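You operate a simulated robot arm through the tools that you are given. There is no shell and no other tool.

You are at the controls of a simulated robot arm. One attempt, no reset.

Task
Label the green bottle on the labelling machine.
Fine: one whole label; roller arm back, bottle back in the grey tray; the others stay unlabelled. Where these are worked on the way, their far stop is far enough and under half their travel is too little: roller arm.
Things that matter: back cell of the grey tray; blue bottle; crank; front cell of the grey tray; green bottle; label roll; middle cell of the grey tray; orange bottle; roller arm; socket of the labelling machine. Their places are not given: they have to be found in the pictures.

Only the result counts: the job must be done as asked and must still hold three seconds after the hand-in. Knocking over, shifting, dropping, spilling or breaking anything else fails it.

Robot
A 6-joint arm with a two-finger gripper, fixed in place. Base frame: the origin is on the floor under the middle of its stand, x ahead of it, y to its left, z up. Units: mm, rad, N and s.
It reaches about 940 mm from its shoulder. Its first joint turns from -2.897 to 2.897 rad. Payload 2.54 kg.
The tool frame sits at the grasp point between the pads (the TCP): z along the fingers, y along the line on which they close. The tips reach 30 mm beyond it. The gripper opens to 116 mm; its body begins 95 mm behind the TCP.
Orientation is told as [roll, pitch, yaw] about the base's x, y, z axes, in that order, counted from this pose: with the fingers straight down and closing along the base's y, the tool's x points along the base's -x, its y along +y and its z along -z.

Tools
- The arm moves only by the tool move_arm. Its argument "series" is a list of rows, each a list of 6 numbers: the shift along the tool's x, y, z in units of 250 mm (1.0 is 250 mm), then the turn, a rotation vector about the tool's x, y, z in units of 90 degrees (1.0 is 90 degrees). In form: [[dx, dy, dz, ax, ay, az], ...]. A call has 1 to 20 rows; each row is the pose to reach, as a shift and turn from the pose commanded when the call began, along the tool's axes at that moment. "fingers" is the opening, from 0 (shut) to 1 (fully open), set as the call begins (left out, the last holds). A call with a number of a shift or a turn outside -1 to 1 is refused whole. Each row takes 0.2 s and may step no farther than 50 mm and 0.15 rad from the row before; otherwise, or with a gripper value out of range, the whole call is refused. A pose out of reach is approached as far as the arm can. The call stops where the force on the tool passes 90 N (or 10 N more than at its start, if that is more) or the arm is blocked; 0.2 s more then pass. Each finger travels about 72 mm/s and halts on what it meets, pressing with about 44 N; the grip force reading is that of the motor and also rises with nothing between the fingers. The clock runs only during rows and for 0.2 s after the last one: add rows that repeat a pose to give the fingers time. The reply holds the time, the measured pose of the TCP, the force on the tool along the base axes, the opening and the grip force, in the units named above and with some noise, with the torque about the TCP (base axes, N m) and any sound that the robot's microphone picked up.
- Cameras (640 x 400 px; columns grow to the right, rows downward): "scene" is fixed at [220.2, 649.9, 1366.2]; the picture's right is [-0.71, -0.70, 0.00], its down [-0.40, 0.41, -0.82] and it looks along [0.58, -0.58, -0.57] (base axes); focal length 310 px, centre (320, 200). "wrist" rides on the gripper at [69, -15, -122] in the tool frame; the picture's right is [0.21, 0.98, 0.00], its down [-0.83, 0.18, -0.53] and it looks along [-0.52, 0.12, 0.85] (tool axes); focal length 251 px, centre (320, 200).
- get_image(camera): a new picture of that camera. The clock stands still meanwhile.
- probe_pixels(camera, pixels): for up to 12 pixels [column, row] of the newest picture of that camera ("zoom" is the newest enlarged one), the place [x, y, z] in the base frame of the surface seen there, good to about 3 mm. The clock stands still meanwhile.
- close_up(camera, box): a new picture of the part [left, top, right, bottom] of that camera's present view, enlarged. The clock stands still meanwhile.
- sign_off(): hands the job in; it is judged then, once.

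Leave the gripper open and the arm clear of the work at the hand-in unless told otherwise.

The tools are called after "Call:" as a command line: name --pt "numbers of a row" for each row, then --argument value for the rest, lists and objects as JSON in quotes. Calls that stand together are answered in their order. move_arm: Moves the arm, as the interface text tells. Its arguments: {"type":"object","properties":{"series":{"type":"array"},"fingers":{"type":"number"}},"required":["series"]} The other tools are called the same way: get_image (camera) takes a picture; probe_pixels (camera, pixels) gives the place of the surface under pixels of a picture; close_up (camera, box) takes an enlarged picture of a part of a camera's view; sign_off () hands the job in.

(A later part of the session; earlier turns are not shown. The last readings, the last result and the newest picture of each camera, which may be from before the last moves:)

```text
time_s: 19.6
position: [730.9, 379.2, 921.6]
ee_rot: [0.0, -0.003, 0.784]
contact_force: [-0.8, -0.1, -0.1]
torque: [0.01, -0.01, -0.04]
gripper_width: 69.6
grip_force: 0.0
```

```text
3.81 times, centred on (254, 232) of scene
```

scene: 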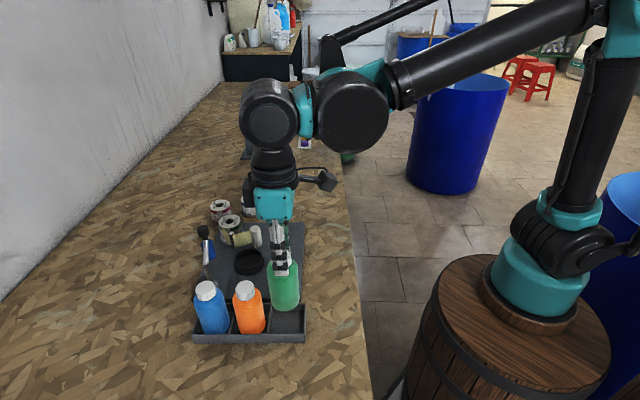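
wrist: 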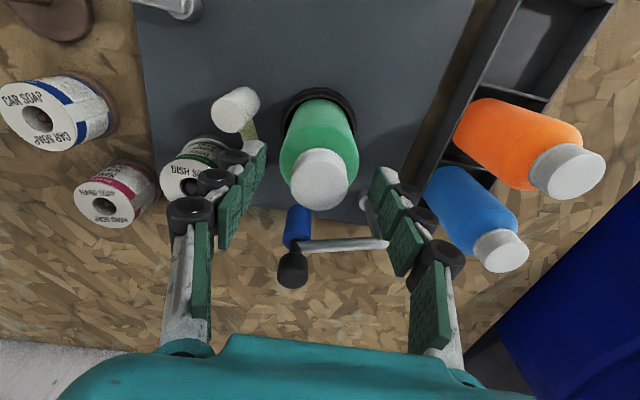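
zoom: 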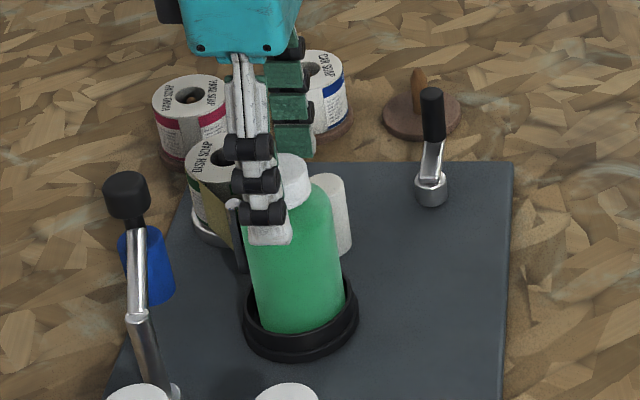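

Released; the bottle stands in the socket. I'll raise straight up 100 mm and look at the result.

Call:
move_arm --pt "0 0 -0.06 0 0 0" --pt "0 0 -0.15 0 0 0" --pt "0 0 -0.25 0 0 0" --pt "0 0 -0.34 0 0 0" --pt "0 0 -0.4 0 0 0" --pt "0 0 -0.4 0 0 0" --fingers 0.6

Call:
get_image --camera "wrist"

Call:
close_up --camera "scene" --box '[190, 190, 318, 270]'

```text
time_s: 21.0
position: [732.2, 379.3, 1022.3]
ee_rot: [0.001, -0.003, 0.784]
contact_force: [0.5, 0.9, 0.4]
torque: [0.0, 0.01, -0.01]
gripper_width: 69.5
grip_force: 0.1
```

```text
taken
```

wrist: 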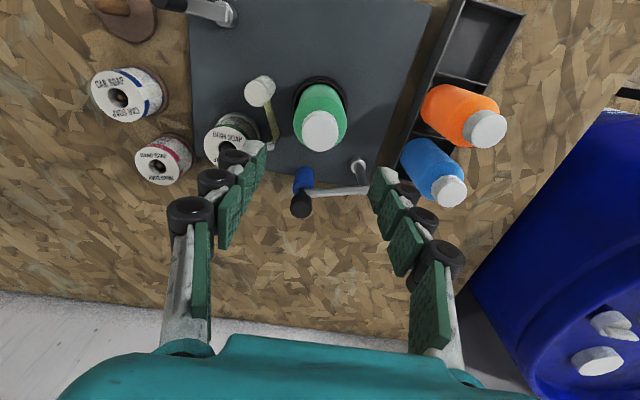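

```text
5.00 times, centred on (254, 230) of scene
```

zoom: 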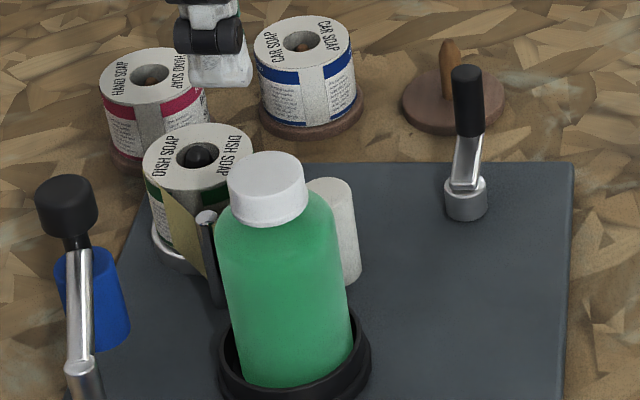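

The bottle stands upright in the socket. Next is the roller arm; I'll enlarge it in both views and probe the knob, roller and post.

Call:
close_up --camera "wrist" --box '[270, 140, 390, 230]'

Call:
close_up --camera "scene" --box '[190, 215, 254, 275]'

```text
4.44 times, centred on (330, 185) of wrist
```

zoom: 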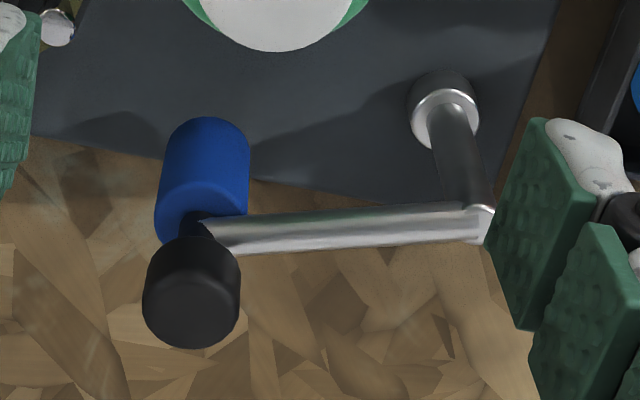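

```text
6.67 times, centred on (222, 245) of scene
```

zoom: 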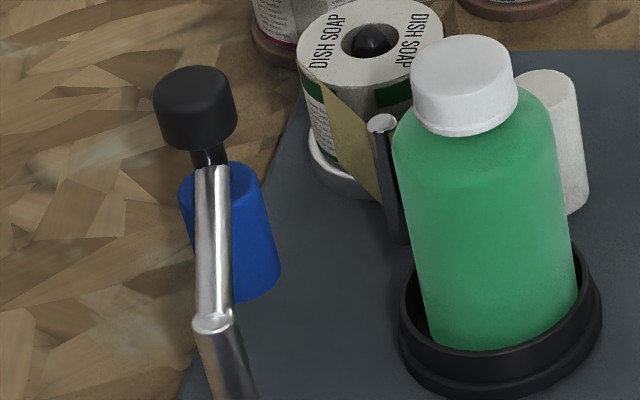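

Call:
probe_pixels --camera "zoom" --pixels '[[193, 80], [160, 85], [230, 82], [195, 115], [195, 138], [208, 158], [214, 200], [214, 315], [235, 170], [255, 220], [222, 360], [255, 290]]'

Call:
probe_pixels --camera "scene" --pixels '[[250, 215], [255, 222]]'

```text
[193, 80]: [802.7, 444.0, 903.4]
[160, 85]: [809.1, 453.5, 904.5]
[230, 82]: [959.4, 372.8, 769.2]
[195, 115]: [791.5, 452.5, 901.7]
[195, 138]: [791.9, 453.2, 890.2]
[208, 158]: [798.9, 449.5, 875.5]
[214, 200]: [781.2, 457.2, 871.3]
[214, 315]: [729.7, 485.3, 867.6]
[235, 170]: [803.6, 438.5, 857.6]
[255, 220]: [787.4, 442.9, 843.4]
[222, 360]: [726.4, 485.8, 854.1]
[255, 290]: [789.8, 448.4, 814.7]
```

```text
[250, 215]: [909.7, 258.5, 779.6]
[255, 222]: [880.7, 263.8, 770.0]
```

The knob is about 29 mm wide, centred near (798, 444), z 884–905, and the post axis is near (730, 482). I'll refine the post, knob and roller positions from the wrist view.

Call:
close_up --camera "wrist" --box '[270, 140, 390, 230]'

Call:
probe_pixels --camera "zoom" --pixels '[[191, 300], [150, 300], [236, 300], [191, 275], [191, 340], [443, 80], [415, 115], [475, 110], [440, 90], [455, 150], [484, 222], [340, 228]]'

Call:
probe_pixels --camera "zoom" --pixels '[[205, 130], [205, 165], [165, 165], [245, 165], [205, 198], [280, 40], [280, 10], [462, 180], [430, 125], [460, 125]]'

```text
4.44 times, centred on (330, 185) of wrist
```

zoom: 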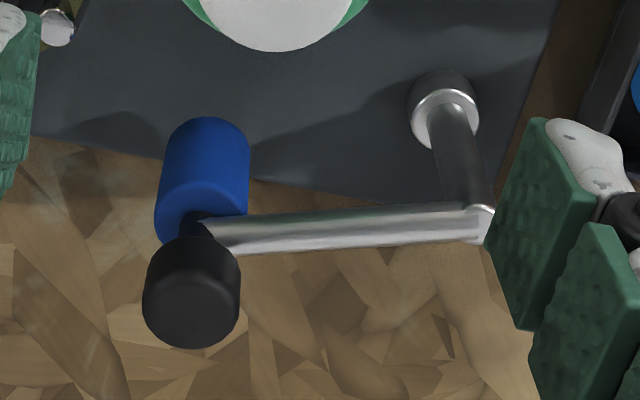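

```text
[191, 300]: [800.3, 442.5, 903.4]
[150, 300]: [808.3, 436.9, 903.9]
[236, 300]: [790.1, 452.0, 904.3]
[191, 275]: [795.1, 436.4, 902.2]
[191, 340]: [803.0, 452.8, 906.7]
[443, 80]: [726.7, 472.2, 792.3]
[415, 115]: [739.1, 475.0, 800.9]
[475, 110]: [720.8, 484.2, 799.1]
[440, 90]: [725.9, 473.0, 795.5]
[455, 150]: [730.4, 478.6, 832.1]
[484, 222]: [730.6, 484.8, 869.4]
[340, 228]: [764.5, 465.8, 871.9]
```

```text
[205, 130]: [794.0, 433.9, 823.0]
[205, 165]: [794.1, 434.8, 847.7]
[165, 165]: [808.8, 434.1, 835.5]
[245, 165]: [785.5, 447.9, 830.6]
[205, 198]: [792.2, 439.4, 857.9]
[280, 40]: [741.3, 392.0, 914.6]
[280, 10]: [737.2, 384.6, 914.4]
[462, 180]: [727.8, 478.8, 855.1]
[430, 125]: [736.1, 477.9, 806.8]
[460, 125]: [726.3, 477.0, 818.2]
```

The knob axis is (799.3, 444.0) and the pivot (730.5, 483), so the arm radius is about 79 mm. I'll move above the knob at z ≈ 985 (fingers stay 70 mm open) to see if that reach works.

Call:
move_arm --pt "-0.06 -0.001 0 0 0 0" --pt "-0.15 -0.002 0.03 0 0 0" --pt "-0.25 -0.003 0.07 0 0 0" --pt "-0.32 -0.005 0.11 0 0 0" --pt "-0.3748 -0.0054 0.144 0 0 0" --pt "-0.3748 -0.0054 0.144 0 0 0" --pt "-0.3748 -0.0054 0.144 0 0 0" --fingers 0.6

Call:
get_image --camera "wrist"

Call:
get_image --camera "scene"

```text
time_s: 22.6
position: [799.6, 444.0, 984.4]
ee_rot: [0.0, -0.002, 0.786]
contact_force: [-0.4, -0.6, -0.7]
torque: [0.01, -0.03, -0.02]
gripper_width: 69.5
grip_force: 0.1
```

```text
taken
```

wrist: 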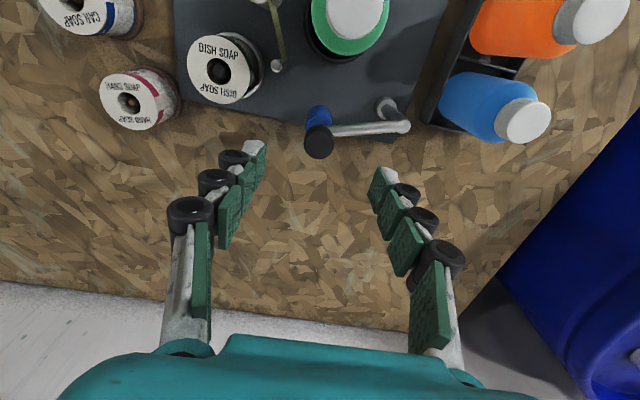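

```text
taken
```

scene: 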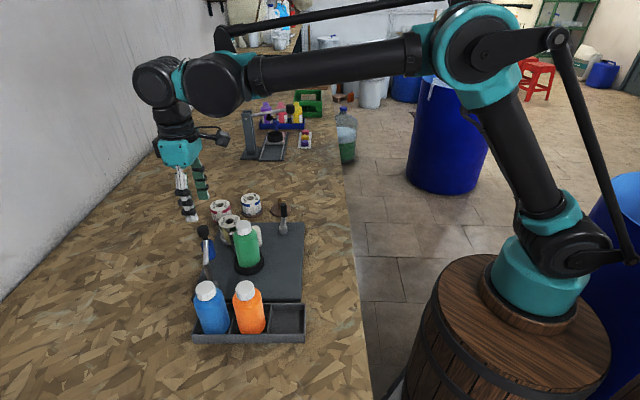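

Reach is fine. The knob shows at about (319, 143), where the grasp axis should project (320, 143). I'll check that with an enlargement.

Call:
close_up --camera "wrist" --box '[288, 100, 352, 165]'

```text
6.15 times, centred on (320, 132) of wrist
```

zoom: 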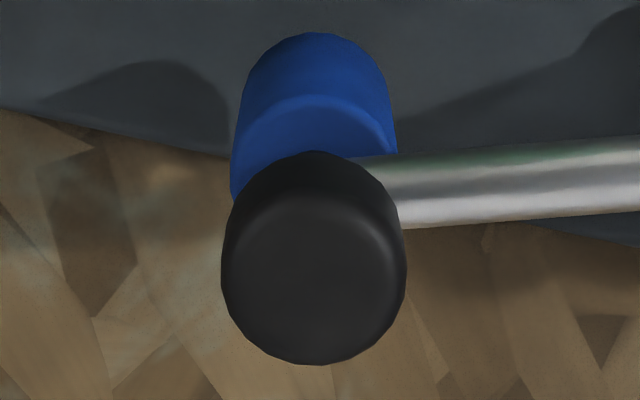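

The knob seems 2–4 mm outward of the axis at most; I'll shift 2 mm outward (tool −x) and descend to z ≈ 916, so the tips stay about 9 mm above the silver rod (top ≈ 877).

Call:
move_arm --pt "-0.004 0 0.05 0 0 0" --pt "-0.008 0 0.11 0 0 0" --pt "-0.008 0 0.17 0 0 0" --pt "-0.008 0 0.22 0 0 0" --pt "-0.008 0 0.26 0 0 0" --pt "-0.008 0 0.2766 0 0 0" --pt "-0.008 0 0.2766 0 0 0" --fingers 0.6

Call:
get_image --camera "wrist"

Call:
close_up --camera "scene" --box '[170, 170, 298, 290]'

```text
time_s: 24.2
position: [802.4, 446.3, 916.9]
ee_rot: [-0.001, -0.002, 0.787]
contact_force: [-0.5, 0.1, 0.5]
torque: [-0.01, 0.01, -0.01]
gripper_width: 69.6
grip_force: 0.0
```

```text
taken
```

wrist: 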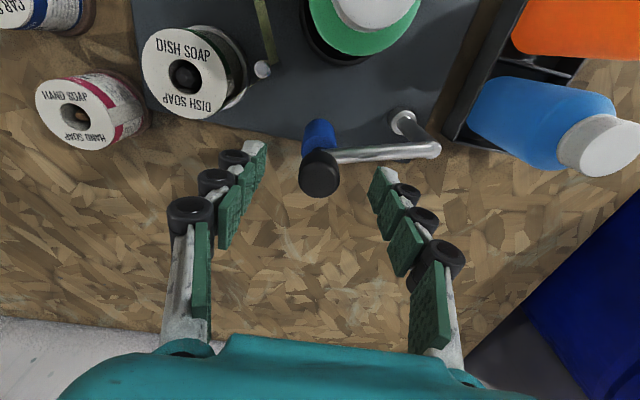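

```text
3.33 times, centred on (234, 230) of scene
```

zoom: 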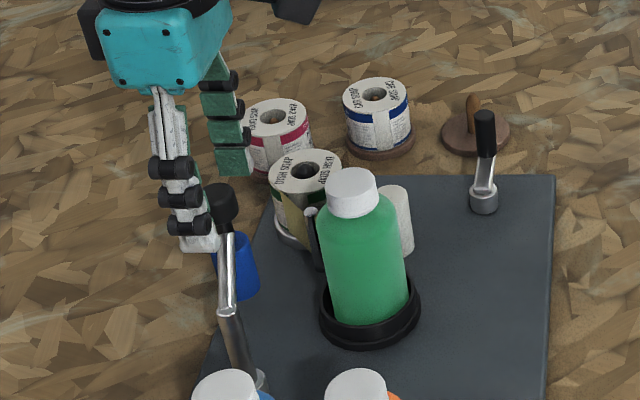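

The knob is between the fingers within about 2 mm. I'll close on it.

Call:
move_arm --pt "0 0 0 0 0 0" --pt "0 0 0 0 0 0" --pt "0 0 0 0 0 0" --pt "0 0 0 0 0 0" --fingers 0

Call:
close_up --camera "wrist" --box '[240, 100, 420, 220]'

```text
time_s: 25.2
position: [800.5, 446.0, 917.0]
ee_rot: [0.0, -0.002, 0.785]
contact_force: [1.2, -1.3, 0.7]
torque: [-0.03, -0.1, 0.01]
gripper_width: 24.9
grip_force: 45.0
```

```text
3.33 times, centred on (330, 160) of wrist
```

zoom: 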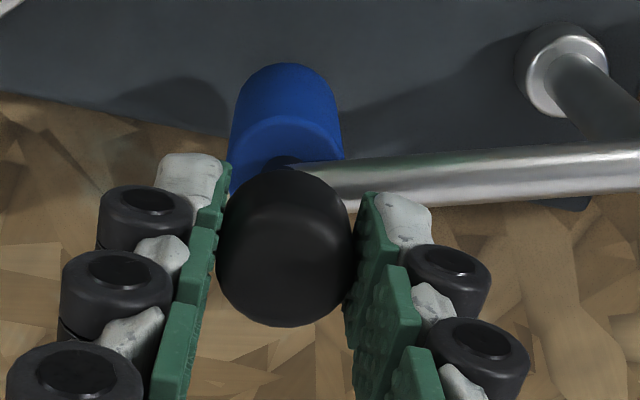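

The knob is gripped (24.9 mm). I'll swing it along the arc about the post toward the bottle, first about 20°, and check the forces.

Call:
move_arm --pt "0.0108 -0.003 0 0 0 0" --pt "0.0217 -0.0056 0 0 0 0" --pt "0.0326 -0.0078 0 0 0 0" --pt "0.0435 -0.0098 0 0 0 0" --pt "0.0545 -0.0112 0 0 0 0" --pt "0.0656 -0.0124 0 0 0 0" --pt "0.0767 -0.013 0 0 0 0" --pt "0.0878 -0.0135 0 0 0 0" --pt "0.099 -0.0134 0 0 0 0" --pt "0.11 -0.013 0 0 0 0" --fingers 0

Call:
close_up --camera "scene" --box '[190, 190, 298, 280]'

Call:
get_image --camera "wrist"

```text
time_s: 27.4
position: [783.0, 424.6, 917.7]
ee_rot: [-0.001, -0.002, 0.786]
contact_force: [8.6, 0.8, 3.7]
torque: [0.22, -0.45, -0.61]
gripper_width: 24.8
grip_force: 44.7
```

```text
4.44 times, centred on (244, 235) of scene
```

zoom: 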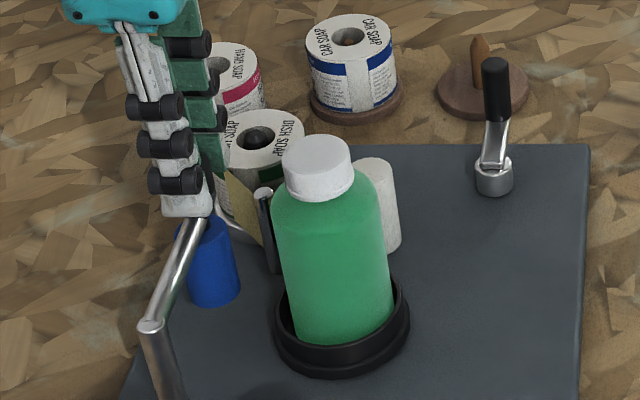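

```text
taken
```

wrist: 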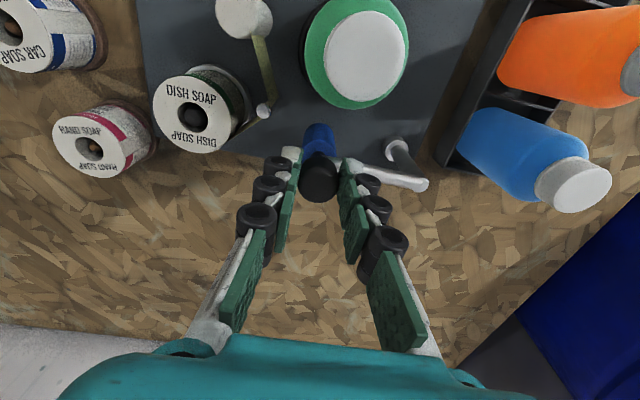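

The swing works with low forces. I'll continue to about −60°, just short of the expected contact with the bottle.

Call:
move_arm --pt "0.011 0.0009 0 0 0 0" --pt "0.0221 0.002 0 0 0 0" --pt "0.0331 0.0037 0 0 0 0" --pt "0.0441 0.0056 0 0 0 0" --pt "0.0549 0.008 0 0 0 0" --pt "0.0657 0.0106 0 0 0 0" --fingers 0

Call:
close_up --camera "scene" --box '[190, 190, 298, 280]'

Call:
close_up --camera "wrist" --box '[240, 60, 420, 220]'

```text
time_s: 28.8
position: [770.9, 413.0, 915.7]
ee_rot: [-0.001, -0.002, 0.787]
contact_force: [12.7, -12.2, 3.3]
torque: [-0.36, -0.35, -0.45]
gripper_width: 25.3
grip_force: 45.0
```

```text
4.44 times, centred on (244, 235) of scene
```

zoom: 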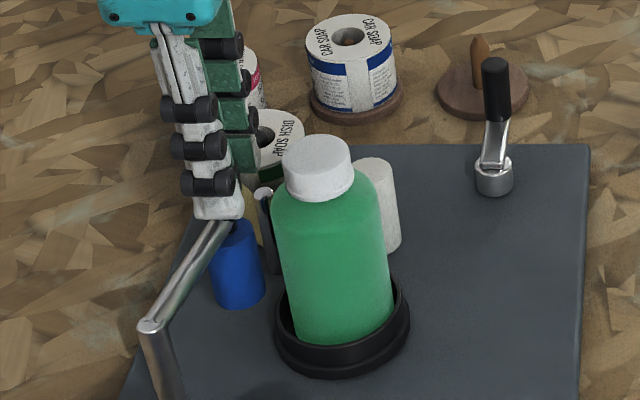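

```text
2.50 times, centred on (330, 140) of wrist
```

zoom: 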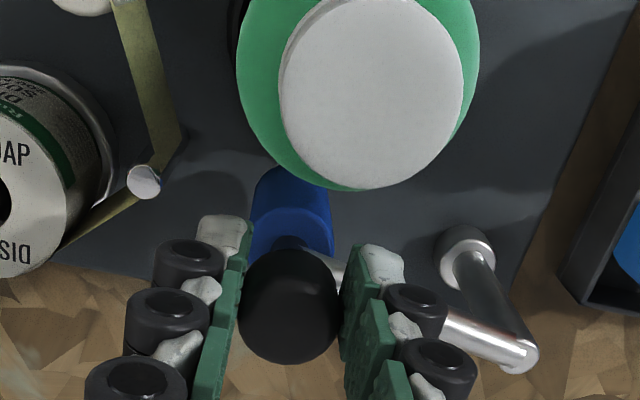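

Roller is nearly at the bottle; forces are about 13 N. I'll continue in small steps to about −67° and see if it meets a stop.

Call:
move_arm --pt "0.0106 0.0032 0 0 0 0" --pt "0.0212 0.0066 0 0 0 0" --pt "0.029 0.0095 0 0 0 0" --pt "0.0368 0.0125 0 0 0 0" --fingers 0

Call:
close_up --camera "scene" --box '[190, 190, 298, 280]'

Call:
close_up --camera "wrist" --box '[240, 60, 420, 220]'

```text
time_s: 29.8
position: [762.6, 408.2, 916.1]
ee_rot: [0.001, 0.0, 0.784]
contact_force: [17.5, -30.7, -4.2]
torque: [-0.64, -0.54, -0.51]
gripper_width: 25.2
grip_force: 44.9
```

```text
4.44 times, centred on (244, 235) of scene
```

zoom: 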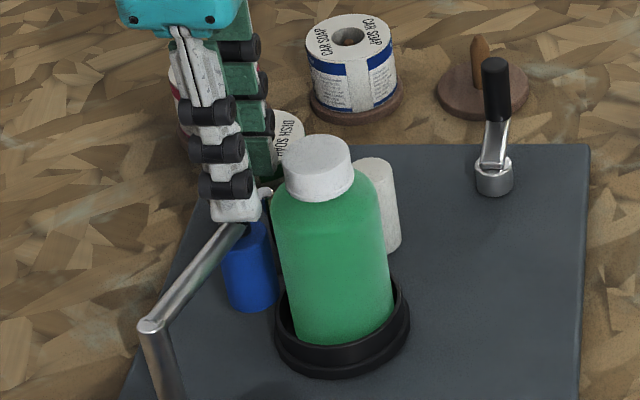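

```text
2.50 times, centred on (330, 140) of wrist
```

zoom: 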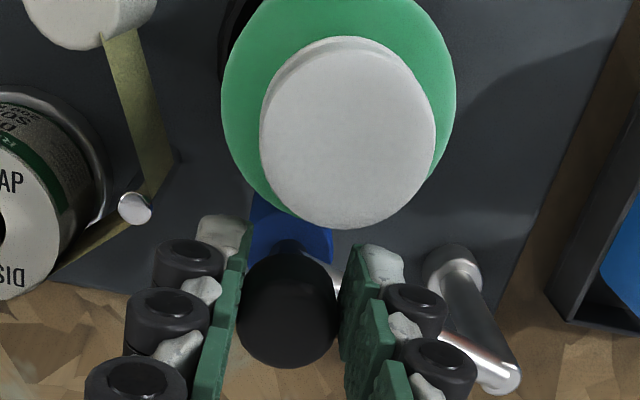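

The 35 N is mostly radial (my assumed pivot was slightly off), with almost no tangential resistance, so no stop yet. I'll correct the arc (pivot ≈ (728, 481), r ≈ 80.5) and go on a little further.

Call:
move_arm --pt "0.0071 -0.0059 0 0 0 0" --pt "0.0123 -0.0038 0 0 0 0" --pt "0.0175 -0.0017 0 0 0 0" --pt "0.0175 -0.0017 0 0 0 0" --fingers 0

Call:
close_up --camera "scene" --box '[205, 205, 277, 275]'

Call:
close_up --camera "wrist" --box '[240, 60, 420, 220]'

```text
time_s: 30.8
position: [759.1, 405.7, 916.8]
ee_rot: [-0.002, -0.002, 0.785]
contact_force: [12.5, -26.6, -6.7]
torque: [-0.61, -0.49, -0.31]
gripper_width: 25.0
grip_force: 45.0
```

```text
5.71 times, centred on (241, 240) of scene
```

zoom: 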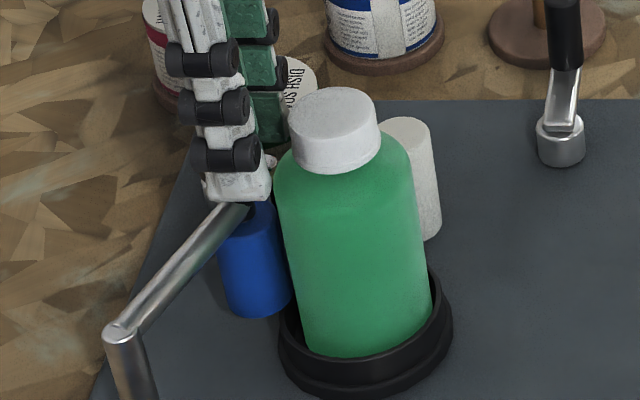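

```text
2.50 times, centred on (330, 140) of wrist
```

zoom: 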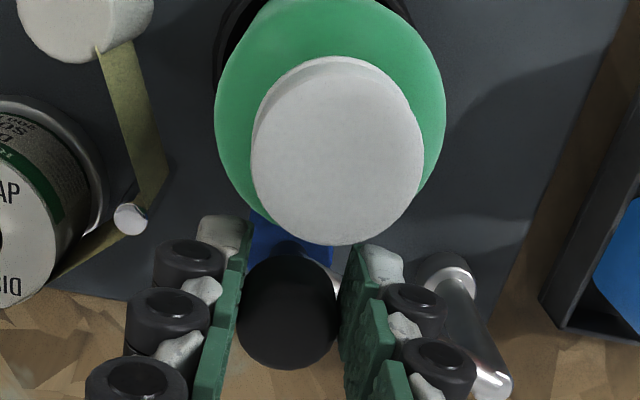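

The knob now sits about 9 mm behind the grasp point on the pads, i.e. it is near (766, 412), angle about −64°: the roller appears to be against the bottle while the pads slid on. I'll open the fingers slightly and look at where the arm rests.

Call:
move_arm --pt "0 0 0 0 0 0" --pt "0 0 0 0 0 0" --pt "0 0 0 0 0 0" --fingers 0.45

Call:
close_up --camera "wrist" --box '[240, 60, 420, 220]'

Call:
close_up --camera "scene" --box '[205, 205, 277, 275]'

```text
time_s: 31.6
position: [758.8, 406.6, 916.7]
ee_rot: [0.0, 0.0, 0.786]
contact_force: [0.0, 0.2, 0.1]
torque: [-0.03, 0.03, 0.01]
gripper_width: 52.3
grip_force: 0.1
```

```text
2.50 times, centred on (330, 140) of wrist
```

zoom: 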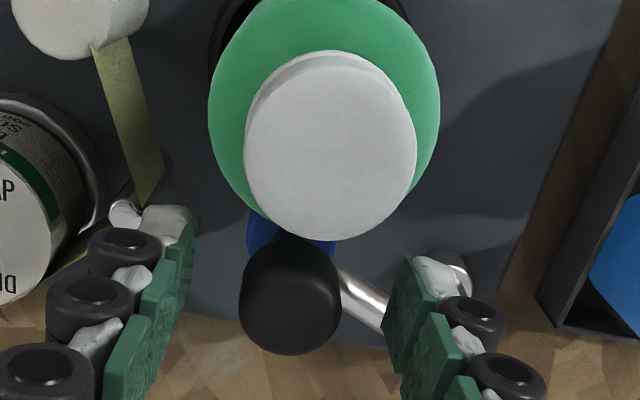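

```text
5.71 times, centred on (241, 240) of scene
```

zoom: 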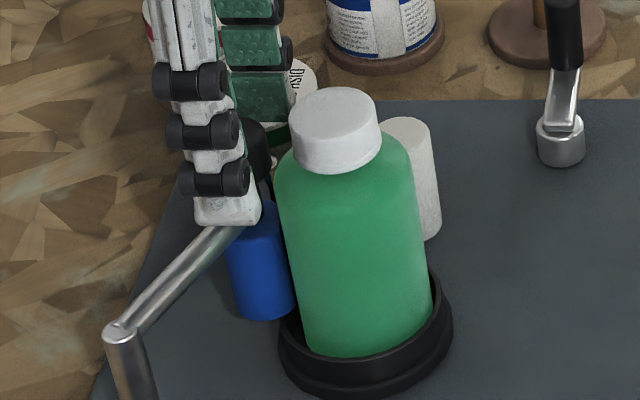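

The roller stays against the bottle after release. I'll raise 90 mm to see the arrangement clearly.

Call:
move_arm --pt "0 0 -0.06 0 0 0" --pt "0 0 -0.16 0 0 0" --pt "0 0 -0.26 0 0 0" --pt "0 0 -0.36 0 0 0" --pt "0 0 -0.36 0 0 0" --fingers 0.45

Call:
close_up --camera "wrist" --box '[240, 60, 420, 220]'

Call:
close_up --camera "scene" --box '[205, 205, 277, 275]'

```text
time_s: 32.8
position: [759.2, 407.2, 1006.1]
ee_rot: [0.0, -0.001, 0.786]
contact_force: [-0.3, 0.5, 0.6]
torque: [0.01, -0.02, -0.03]
gripper_width: 52.2
grip_force: 0.0
```

```text
2.50 times, centred on (330, 140) of wrist
```

zoom: 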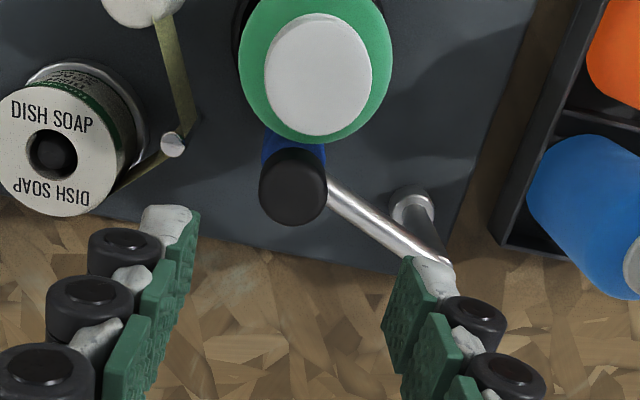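

```text
5.71 times, centred on (241, 240) of scene
```

zoom: 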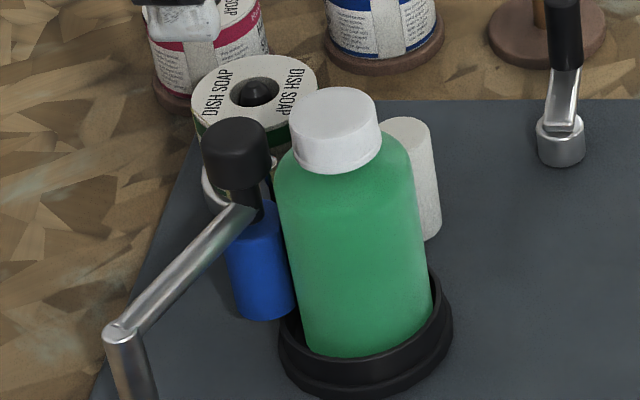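

I'll probe the knob, roller, cap and bottle to compute the gap between roller and bottle.

Call:
probe_pixels --camera "zoom" --pixels '[[237, 132], [207, 135], [268, 140], [250, 260], [265, 300], [240, 290], [335, 105], [295, 120], [378, 115], [336, 91], [330, 200], [120, 328]]'

Call:
close_up --camera "wrist" --box '[290, 60, 380, 160]'

Call:
probe_pixels --camera "zoom" --pixels '[[320, 200], [250, 340], [170, 340], [330, 340], [250, 300], [330, 100], [200, 250], [430, 330], [250, 250]]'

```text
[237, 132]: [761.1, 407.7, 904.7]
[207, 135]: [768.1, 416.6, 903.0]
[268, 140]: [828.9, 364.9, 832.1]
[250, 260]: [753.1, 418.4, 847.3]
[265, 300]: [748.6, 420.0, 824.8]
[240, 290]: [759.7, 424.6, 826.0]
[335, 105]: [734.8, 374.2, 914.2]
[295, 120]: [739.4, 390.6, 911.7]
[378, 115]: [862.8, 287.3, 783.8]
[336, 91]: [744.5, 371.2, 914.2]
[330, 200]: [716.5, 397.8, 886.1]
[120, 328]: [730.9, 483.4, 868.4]
```

```text
4.00 times, centred on (335, 110) of wrist
```

zoom: 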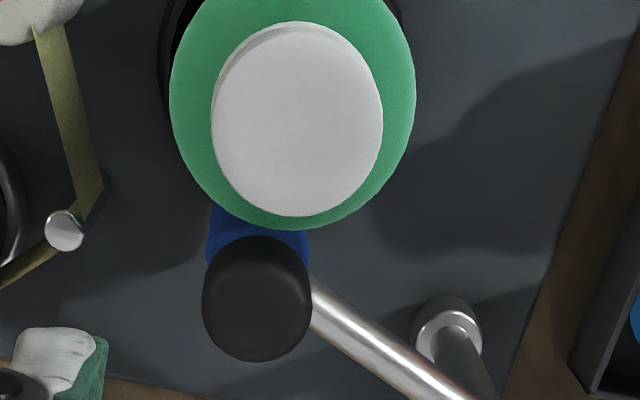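

```text
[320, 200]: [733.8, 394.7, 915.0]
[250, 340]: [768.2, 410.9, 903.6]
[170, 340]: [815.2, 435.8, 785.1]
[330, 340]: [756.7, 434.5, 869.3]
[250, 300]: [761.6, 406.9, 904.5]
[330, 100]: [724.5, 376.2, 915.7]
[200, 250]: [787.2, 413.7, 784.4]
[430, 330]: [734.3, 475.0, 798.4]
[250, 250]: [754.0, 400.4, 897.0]
```

The knob rests near (760.5, 408.5) and the bottle centre is about (731, 377): 43 mm apart, which equals roller plus bottle radii, so the roller presses the bottle. Now I'll go above the crank handle (about (796, 213)) at z ≈ 1006.

Call:
move_arm --pt "0.05 -0.08 0 0 0 0" --pt "0.13 -0.19 0 0 0 0" --pt "0.22 -0.32 0 0 0 0" --pt "0.31 -0.46 0 0 0 0" --pt "0.39 -0.58 0 0 0 0" --pt "0.44 -0.652 0 0 0 0" --pt "0.44 -0.652 0 0 0 0" --fingers 0.45

Call:
get_image --camera "wrist"

Call:
close_up --camera "scene" --box '[250, 190, 310, 240]'

```text
time_s: 34.4
position: [797.5, 213.6, 1005.4]
ee_rot: [-0.001, -0.002, 0.785]
contact_force: [0.2, 0.5, -0.9]
torque: [0.02, 0.0, 0.02]
gripper_width: 52.2
grip_force: 0.1
```

```text
taken
```

wrist: 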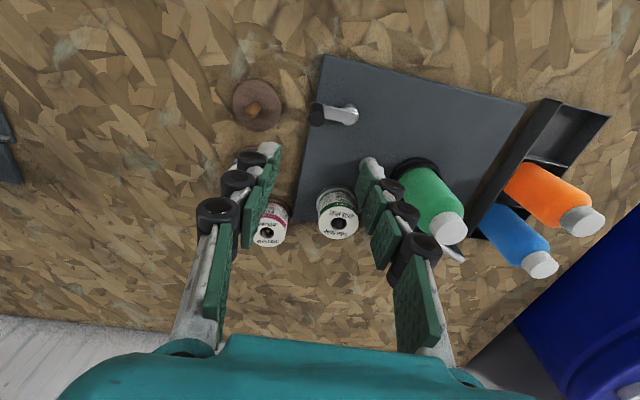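

```text
8.00 times, centred on (280, 215) of scene
```

zoom: 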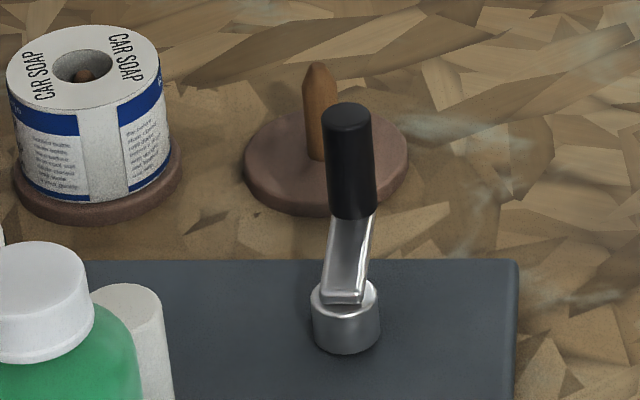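

Call:
probe_pixels --camera "zoom" --pixels '[[346, 112], [326, 115], [369, 112], [350, 160], [352, 210], [347, 250], [345, 295], [345, 330], [316, 310], [376, 300], [318, 68], [125, 298]]'

Call:
close_up --camera "wrist" --box '[290, 80, 380, 150]'

```text
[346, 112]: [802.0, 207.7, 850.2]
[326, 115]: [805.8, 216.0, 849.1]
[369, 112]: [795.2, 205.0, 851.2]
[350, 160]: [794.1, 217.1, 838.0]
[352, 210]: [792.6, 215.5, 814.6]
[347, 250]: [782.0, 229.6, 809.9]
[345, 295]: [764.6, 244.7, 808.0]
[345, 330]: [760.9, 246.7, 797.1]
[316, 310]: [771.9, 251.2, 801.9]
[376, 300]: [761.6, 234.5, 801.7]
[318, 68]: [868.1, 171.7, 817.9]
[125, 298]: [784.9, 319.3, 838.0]
```

```text
5.71 times, centred on (335, 115) of wrist
```

zoom: 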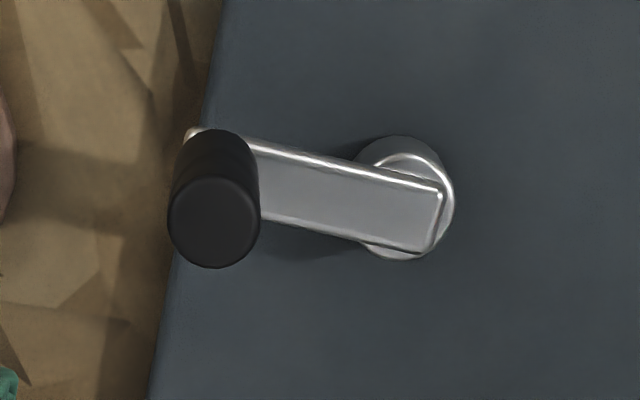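

Call:
probe_pixels --camera "zoom" --pixels '[[213, 222], [175, 222], [252, 222], [213, 255], [213, 195], [213, 160], [405, 205], [360, 200], [446, 205], [405, 150], [405, 250], [310, 190]]'

```text
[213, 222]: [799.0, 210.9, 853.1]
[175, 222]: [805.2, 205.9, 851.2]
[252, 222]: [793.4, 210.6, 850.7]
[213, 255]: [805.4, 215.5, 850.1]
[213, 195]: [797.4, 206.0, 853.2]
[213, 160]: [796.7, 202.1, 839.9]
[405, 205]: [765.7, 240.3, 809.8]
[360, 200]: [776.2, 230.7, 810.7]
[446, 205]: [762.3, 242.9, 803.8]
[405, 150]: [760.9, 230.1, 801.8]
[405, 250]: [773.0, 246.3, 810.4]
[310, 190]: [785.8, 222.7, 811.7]
```

The hub axis is about (767, 242) and the handle axis about (800, 210), radius 46 mm, handle z 813–852. I'll turn the gripper so it closes along the handle's direction of travel (yaw −44°) and centre it over the handle, still at z ≈ 1006.

Call:
move_arm --pt "0 -0.002 0 0 0 0.0824" --pt "-0.001 -0.004 0 0 0 0.1648" --pt "-0.001 -0.006 0 0 0 0.2472" --pt "-0.001 -0.008 0 0 0 0.3296" --pt "-0.002 -0.01 0 0 0 0.412" --pt "-0.002 -0.012 0 0 0 0.4944" --pt "-0.002 -0.014 0 0 0 0.5768" --pt "-0.002 -0.015 0 0 0 0.6592" --pt "-0.003 -0.016 0 0 0 0.7416" --pt "-0.003 -0.018 0 0 0 0.824" --pt "-0.003 -0.019 0 0 0 0.9064" --pt "-0.0031 -0.0195 0 0 0 0.989" --pt "-0.0031 -0.0195 0 0 0 0.989" --fingers 0.45

Call:
get_image --camera "wrist"

Call:
get_image --camera "scene"

Call:
probe_pixels --camera "scene" --pixels '[[251, 196], [251, 200], [246, 203], [257, 203], [220, 205]]'

```text
time_s: 37.2
position: [800.7, 210.1, 1006.7]
ee_rot: [0.001, -0.001, -0.77]
contact_force: [0.3, 0.2, -0.2]
torque: [-0.01, 0.03, 0.01]
gripper_width: 52.1
grip_force: 0.0
```

```text
taken
```

wrist: 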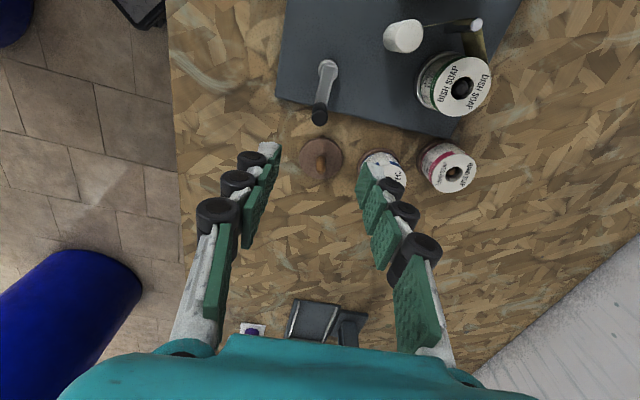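

```text
taken
```

scene: 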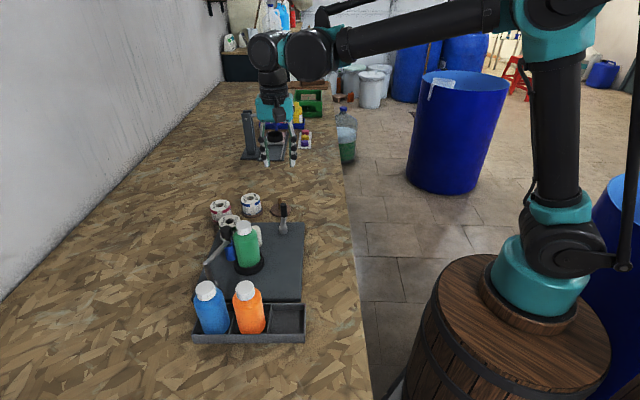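

```text
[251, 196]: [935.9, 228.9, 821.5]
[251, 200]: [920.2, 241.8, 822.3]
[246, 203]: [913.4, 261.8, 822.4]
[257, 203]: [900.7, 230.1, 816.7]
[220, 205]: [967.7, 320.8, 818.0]
```

The handle's top shows at about (319, 117), close to the expected (320, 120). I'll zoom in to check the centring.

Call:
close_up --camera "wrist" --box '[280, 50, 360, 130]'

```text
5.00 times, centred on (320, 90) of wrist
```

zoom: 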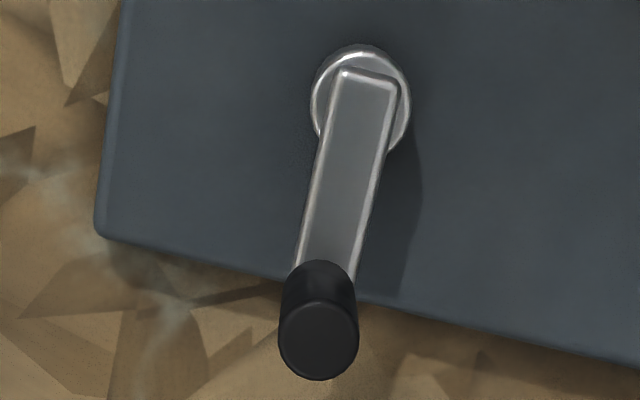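

The handle is centred within about 2–3 mm. I'll descend to z ≈ 853 (tips at about 823, above the crank arm at 811), fingers open 52 mm.

Call:
move_arm --pt "0.006 0 0.08 0 0 0" --pt "0.006 0 0.18 0 0 0" --pt "0.006 0 0.28 0 0 0" --pt "0.006 0 0.38 0 0 0" --pt "0.006 0 0.48 0 0 0" --pt "0.006 0 0.56 0 0 0" --pt "0.006 0 0.612 0 0 0" --pt "0.006 0 0.612 0 0 0" --fingers 0.45

Call:
get_image --camera "wrist"

Call:
close_up --camera "scene" --box '[210, 160, 320, 250]'

```text
time_s: 39.0
position: [799.3, 210.4, 854.1]
ee_rot: [0.002, 0.0, -0.768]
contact_force: [-0.1, 0.0, -0.2]
torque: [0.0, 0.03, -0.03]
gripper_width: 52.3
grip_force: 0.0
```

```text
taken
```

wrist: 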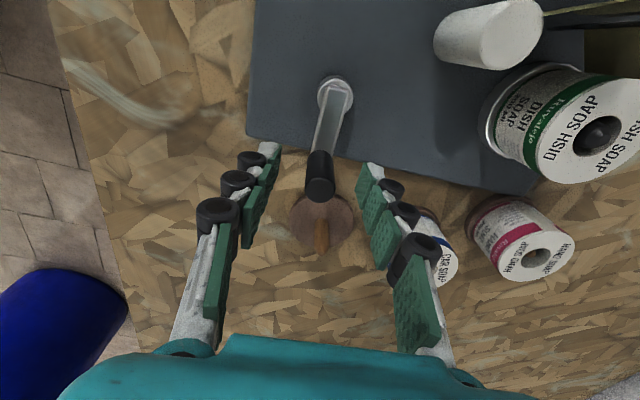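

```text
4.44 times, centred on (265, 205) of scene
```

zoom: 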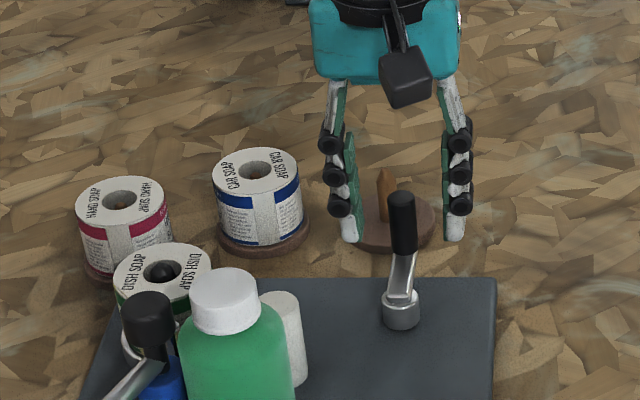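

Call:
close_up --camera "wrist" --box '[230, 120, 410, 230]'

```text
3.56 times, centred on (320, 175) of wrist
```

zoom: 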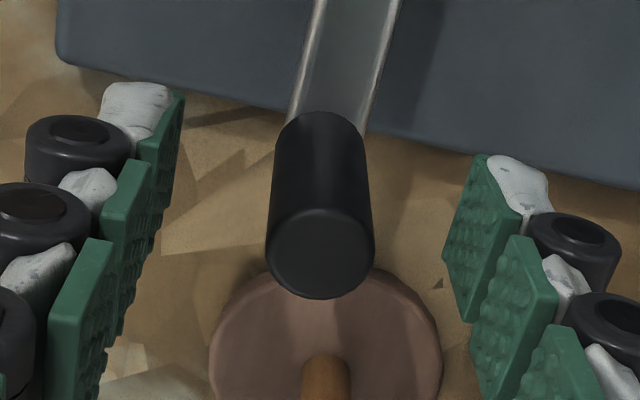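

The handle is exactly centred between the fingers. I'll close to about 19 mm, a loose cage around the 17 mm handle, so small arc errors won't load it.

Call:
move_arm --pt "0 0 0 0 0 0" --pt "0 0 0 0 0 0" --pt "0 0 0 0 0 0" --fingers 0.165

Call:
close_up --camera "wrist" --box '[230, 100, 410, 230]'

Call:
close_up --camera "scene" --box '[205, 190, 285, 270]'

```text
time_s: 39.8
position: [799.8, 211.4, 853.6]
ee_rot: [0.002, 0.0, -0.768]
contact_force: [-0.2, -0.8, -0.2]
torque: [-0.03, 0.01, -0.02]
gripper_width: 19.3
grip_force: 0.1
```

```text
3.08 times, centred on (320, 165) of wrist
```

zoom: 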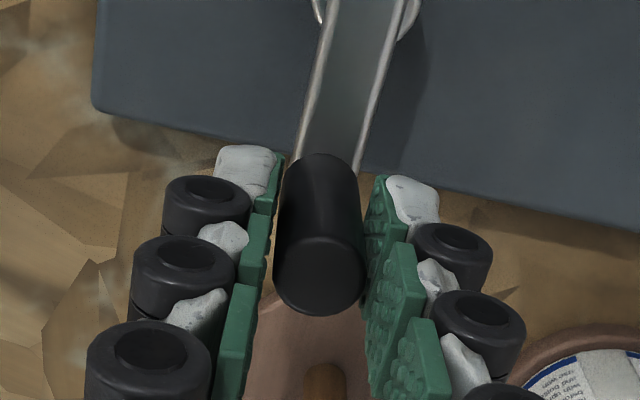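

```text
5.00 times, centred on (245, 230) of scene
```

zoom: 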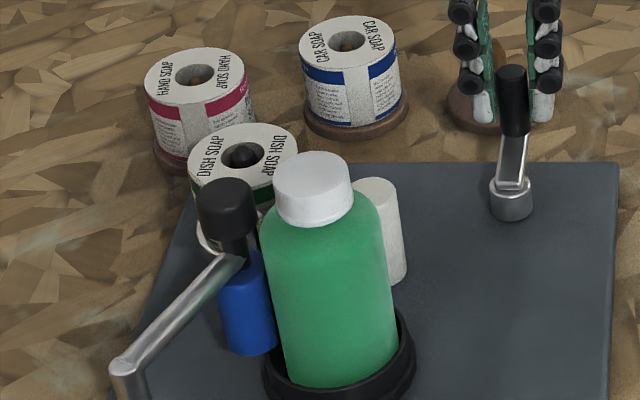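

The handle is caged. I'll make a first 30° counter-clockwise turn of the crank (with the gripper turning along) and watch force, sound and label.

Call:
move_arm --pt "0.0004 0.0116 0 0 0 -0.0417" --pt "0.0015 0.0232 0 0 0 -0.0833" --pt "0.0034 0.0347 0 0 0 -0.125" --pt "0.0061 0.046 0 0 0 -0.1667" --pt "0.0135 0.068 0 0 0 -0.25" --pt "0.0238 0.0888 0 0 0 -0.3333" --fingers 0.165

Call:
close_up --camera "scene" --box '[205, 190, 305, 270]'

Call:
get_image --camera "wrist"

```text
time_s: 41.2
position: [810.8, 233.1, 853.5]
ee_rot: [0.002, -0.003, -0.243]
contact_force: [-0.4, -0.2, -0.4]
torque: [-0.03, -0.04, 0.02]
gripper_width: 19.3
grip_force: 0.3
```

```text
5.00 times, centred on (255, 230) of scene
```

zoom: 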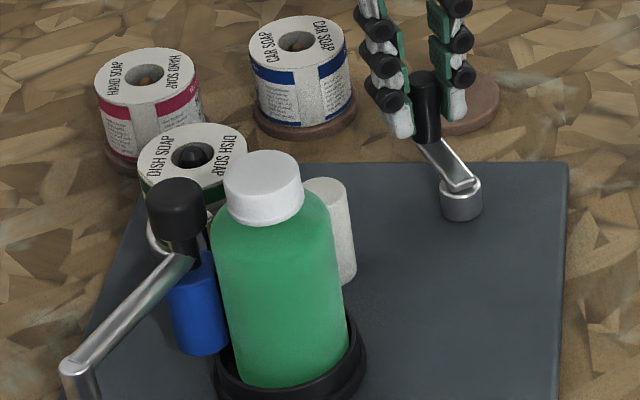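

```text
taken
```

wrist: 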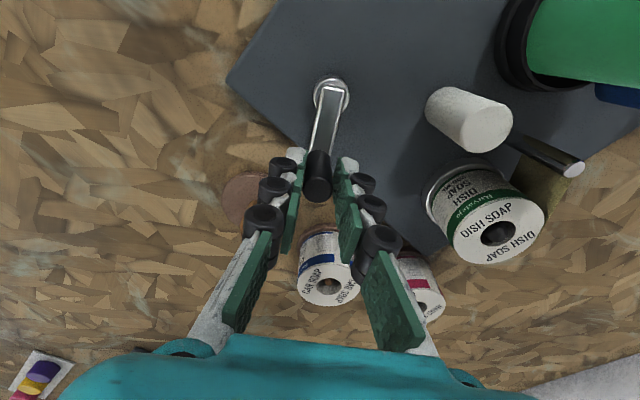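

The crank turns freely CCW with no resistance. I'll compare the roll and the peel area for movement.

Call:
close_up --camera "scene" --box '[212, 205, 276, 255]'

Call:
close_up --camera "wrist" --box '[410, 0, 640, 280]'

```text
8.00 times, centred on (244, 230) of scene
```

zoom: 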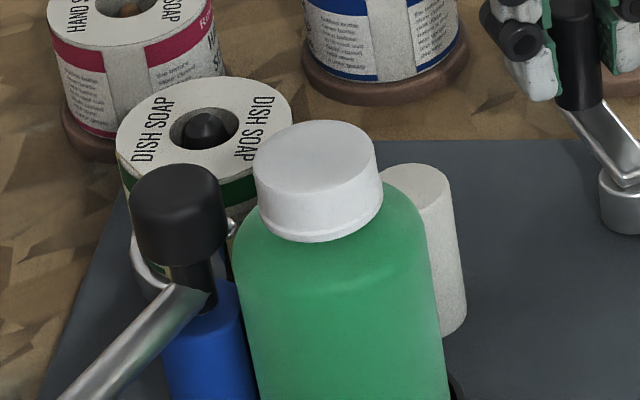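

```text
1.43 times, centred on (525, 140) of wrist
```

zoom: 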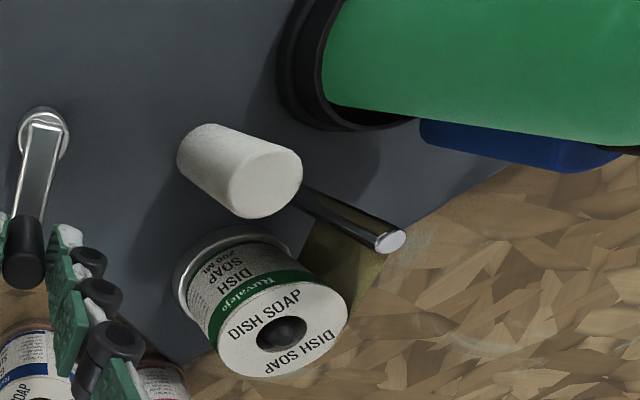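

No visible label yet after 30°. I'll continue to 90° total and watch for changes.

Call:
move_arm --pt "0.0015 0.0232 0 0 0 -0.0833" --pt "0.0061 0.046 0 0 0 -0.1667" --pt "0.0135 0.068 0 0 0 -0.25" --pt "0.0238 0.0888 0 0 0 -0.3333" --pt "0.0367 0.1081 0 0 0 -0.4167" --pt "0.052 0.1256 0 0 0 -0.5" --pt "0.0695 0.1409 0 0 0 -0.5833" --pt "0.0888 0.1538 0 0 0 -0.6667" --fingers 0.165

Call:
close_up --camera "scene" --box '[205, 190, 305, 270]'

Call:
get_image --camera "wrist"

```text
time_s: 43.0
position: [798.1, 274.7, 852.7]
ee_rot: [0.0, -0.003, 0.804]
contact_force: [1.1, -1.2, 0.6]
torque: [0.01, 0.01, 0.01]
gripper_width: 19.4
grip_force: 0.5
```

```text
5.00 times, centred on (255, 230) of scene
```

zoom: 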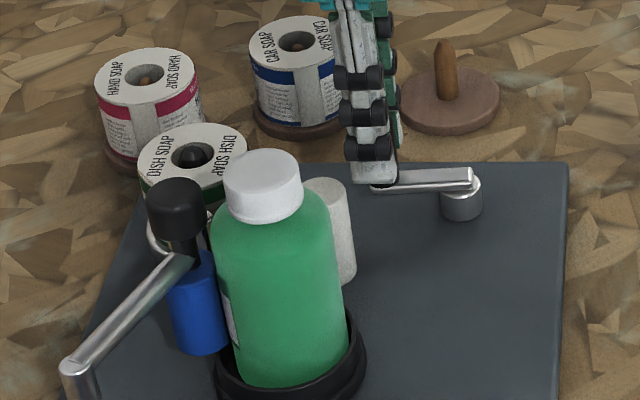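

```text
taken
```

wrist: 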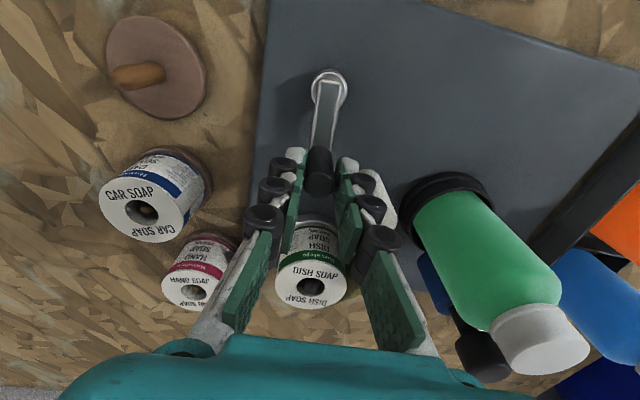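

A white label edge now shows on the bottle's left side at about (228, 310): CCW cranking feeds the label. I'll continue another 90°.

Call:
move_arm --pt "0.0015 0.0232 0 0 0 -0.0833" --pt "0.0061 0.046 0 0 0 -0.1667" --pt "0.0135 0.068 0 0 0 -0.25" --pt "0.0238 0.0888 0 0 0 -0.3333" --pt "0.0367 0.1081 0 0 0 -0.4167" --pt "0.052 0.1256 0 0 0 -0.5" --pt "0.0695 0.1409 0 0 0 -0.5833" --pt "0.0888 0.1538 0 0 0 -0.6667" --pt "0.1096 0.1641 0 0 0 -0.75" --pt "0.1316 0.1716 0 0 0 -0.8333" --pt "0.1544 0.1761 0 0 0 -0.9167" --pt "0.1776 0.1776 0 0 0 -1.0" --fingers 0.165

Call:
close_up --camera "scene" --box '[205, 190, 305, 270]'

Call:
get_image --camera "wrist"

```text
time_s: 45.6
position: [735.2, 273.7, 853.2]
ee_rot: [-0.002, 0.001, 2.375]
contact_force: [0.1, -0.2, 0.0]
torque: [0.01, -0.03, -0.03]
gripper_width: 19.3
grip_force: 0.1
```

```text
5.00 times, centred on (255, 230) of scene
```

zoom: 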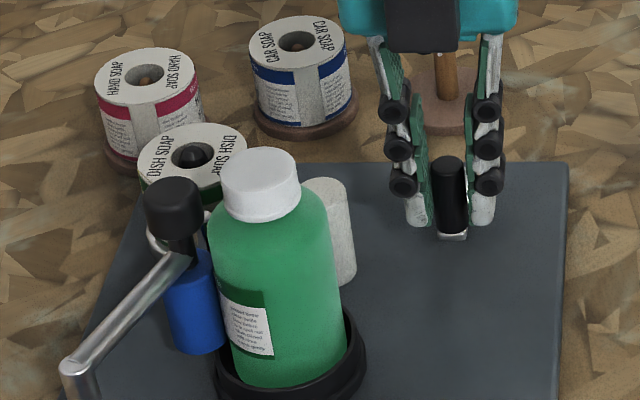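

```text
taken
```

wrist: 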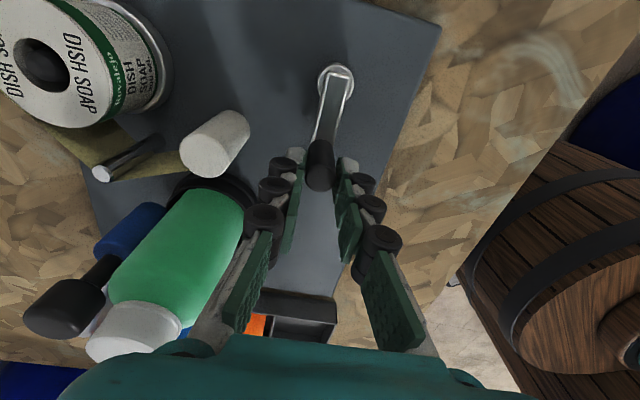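

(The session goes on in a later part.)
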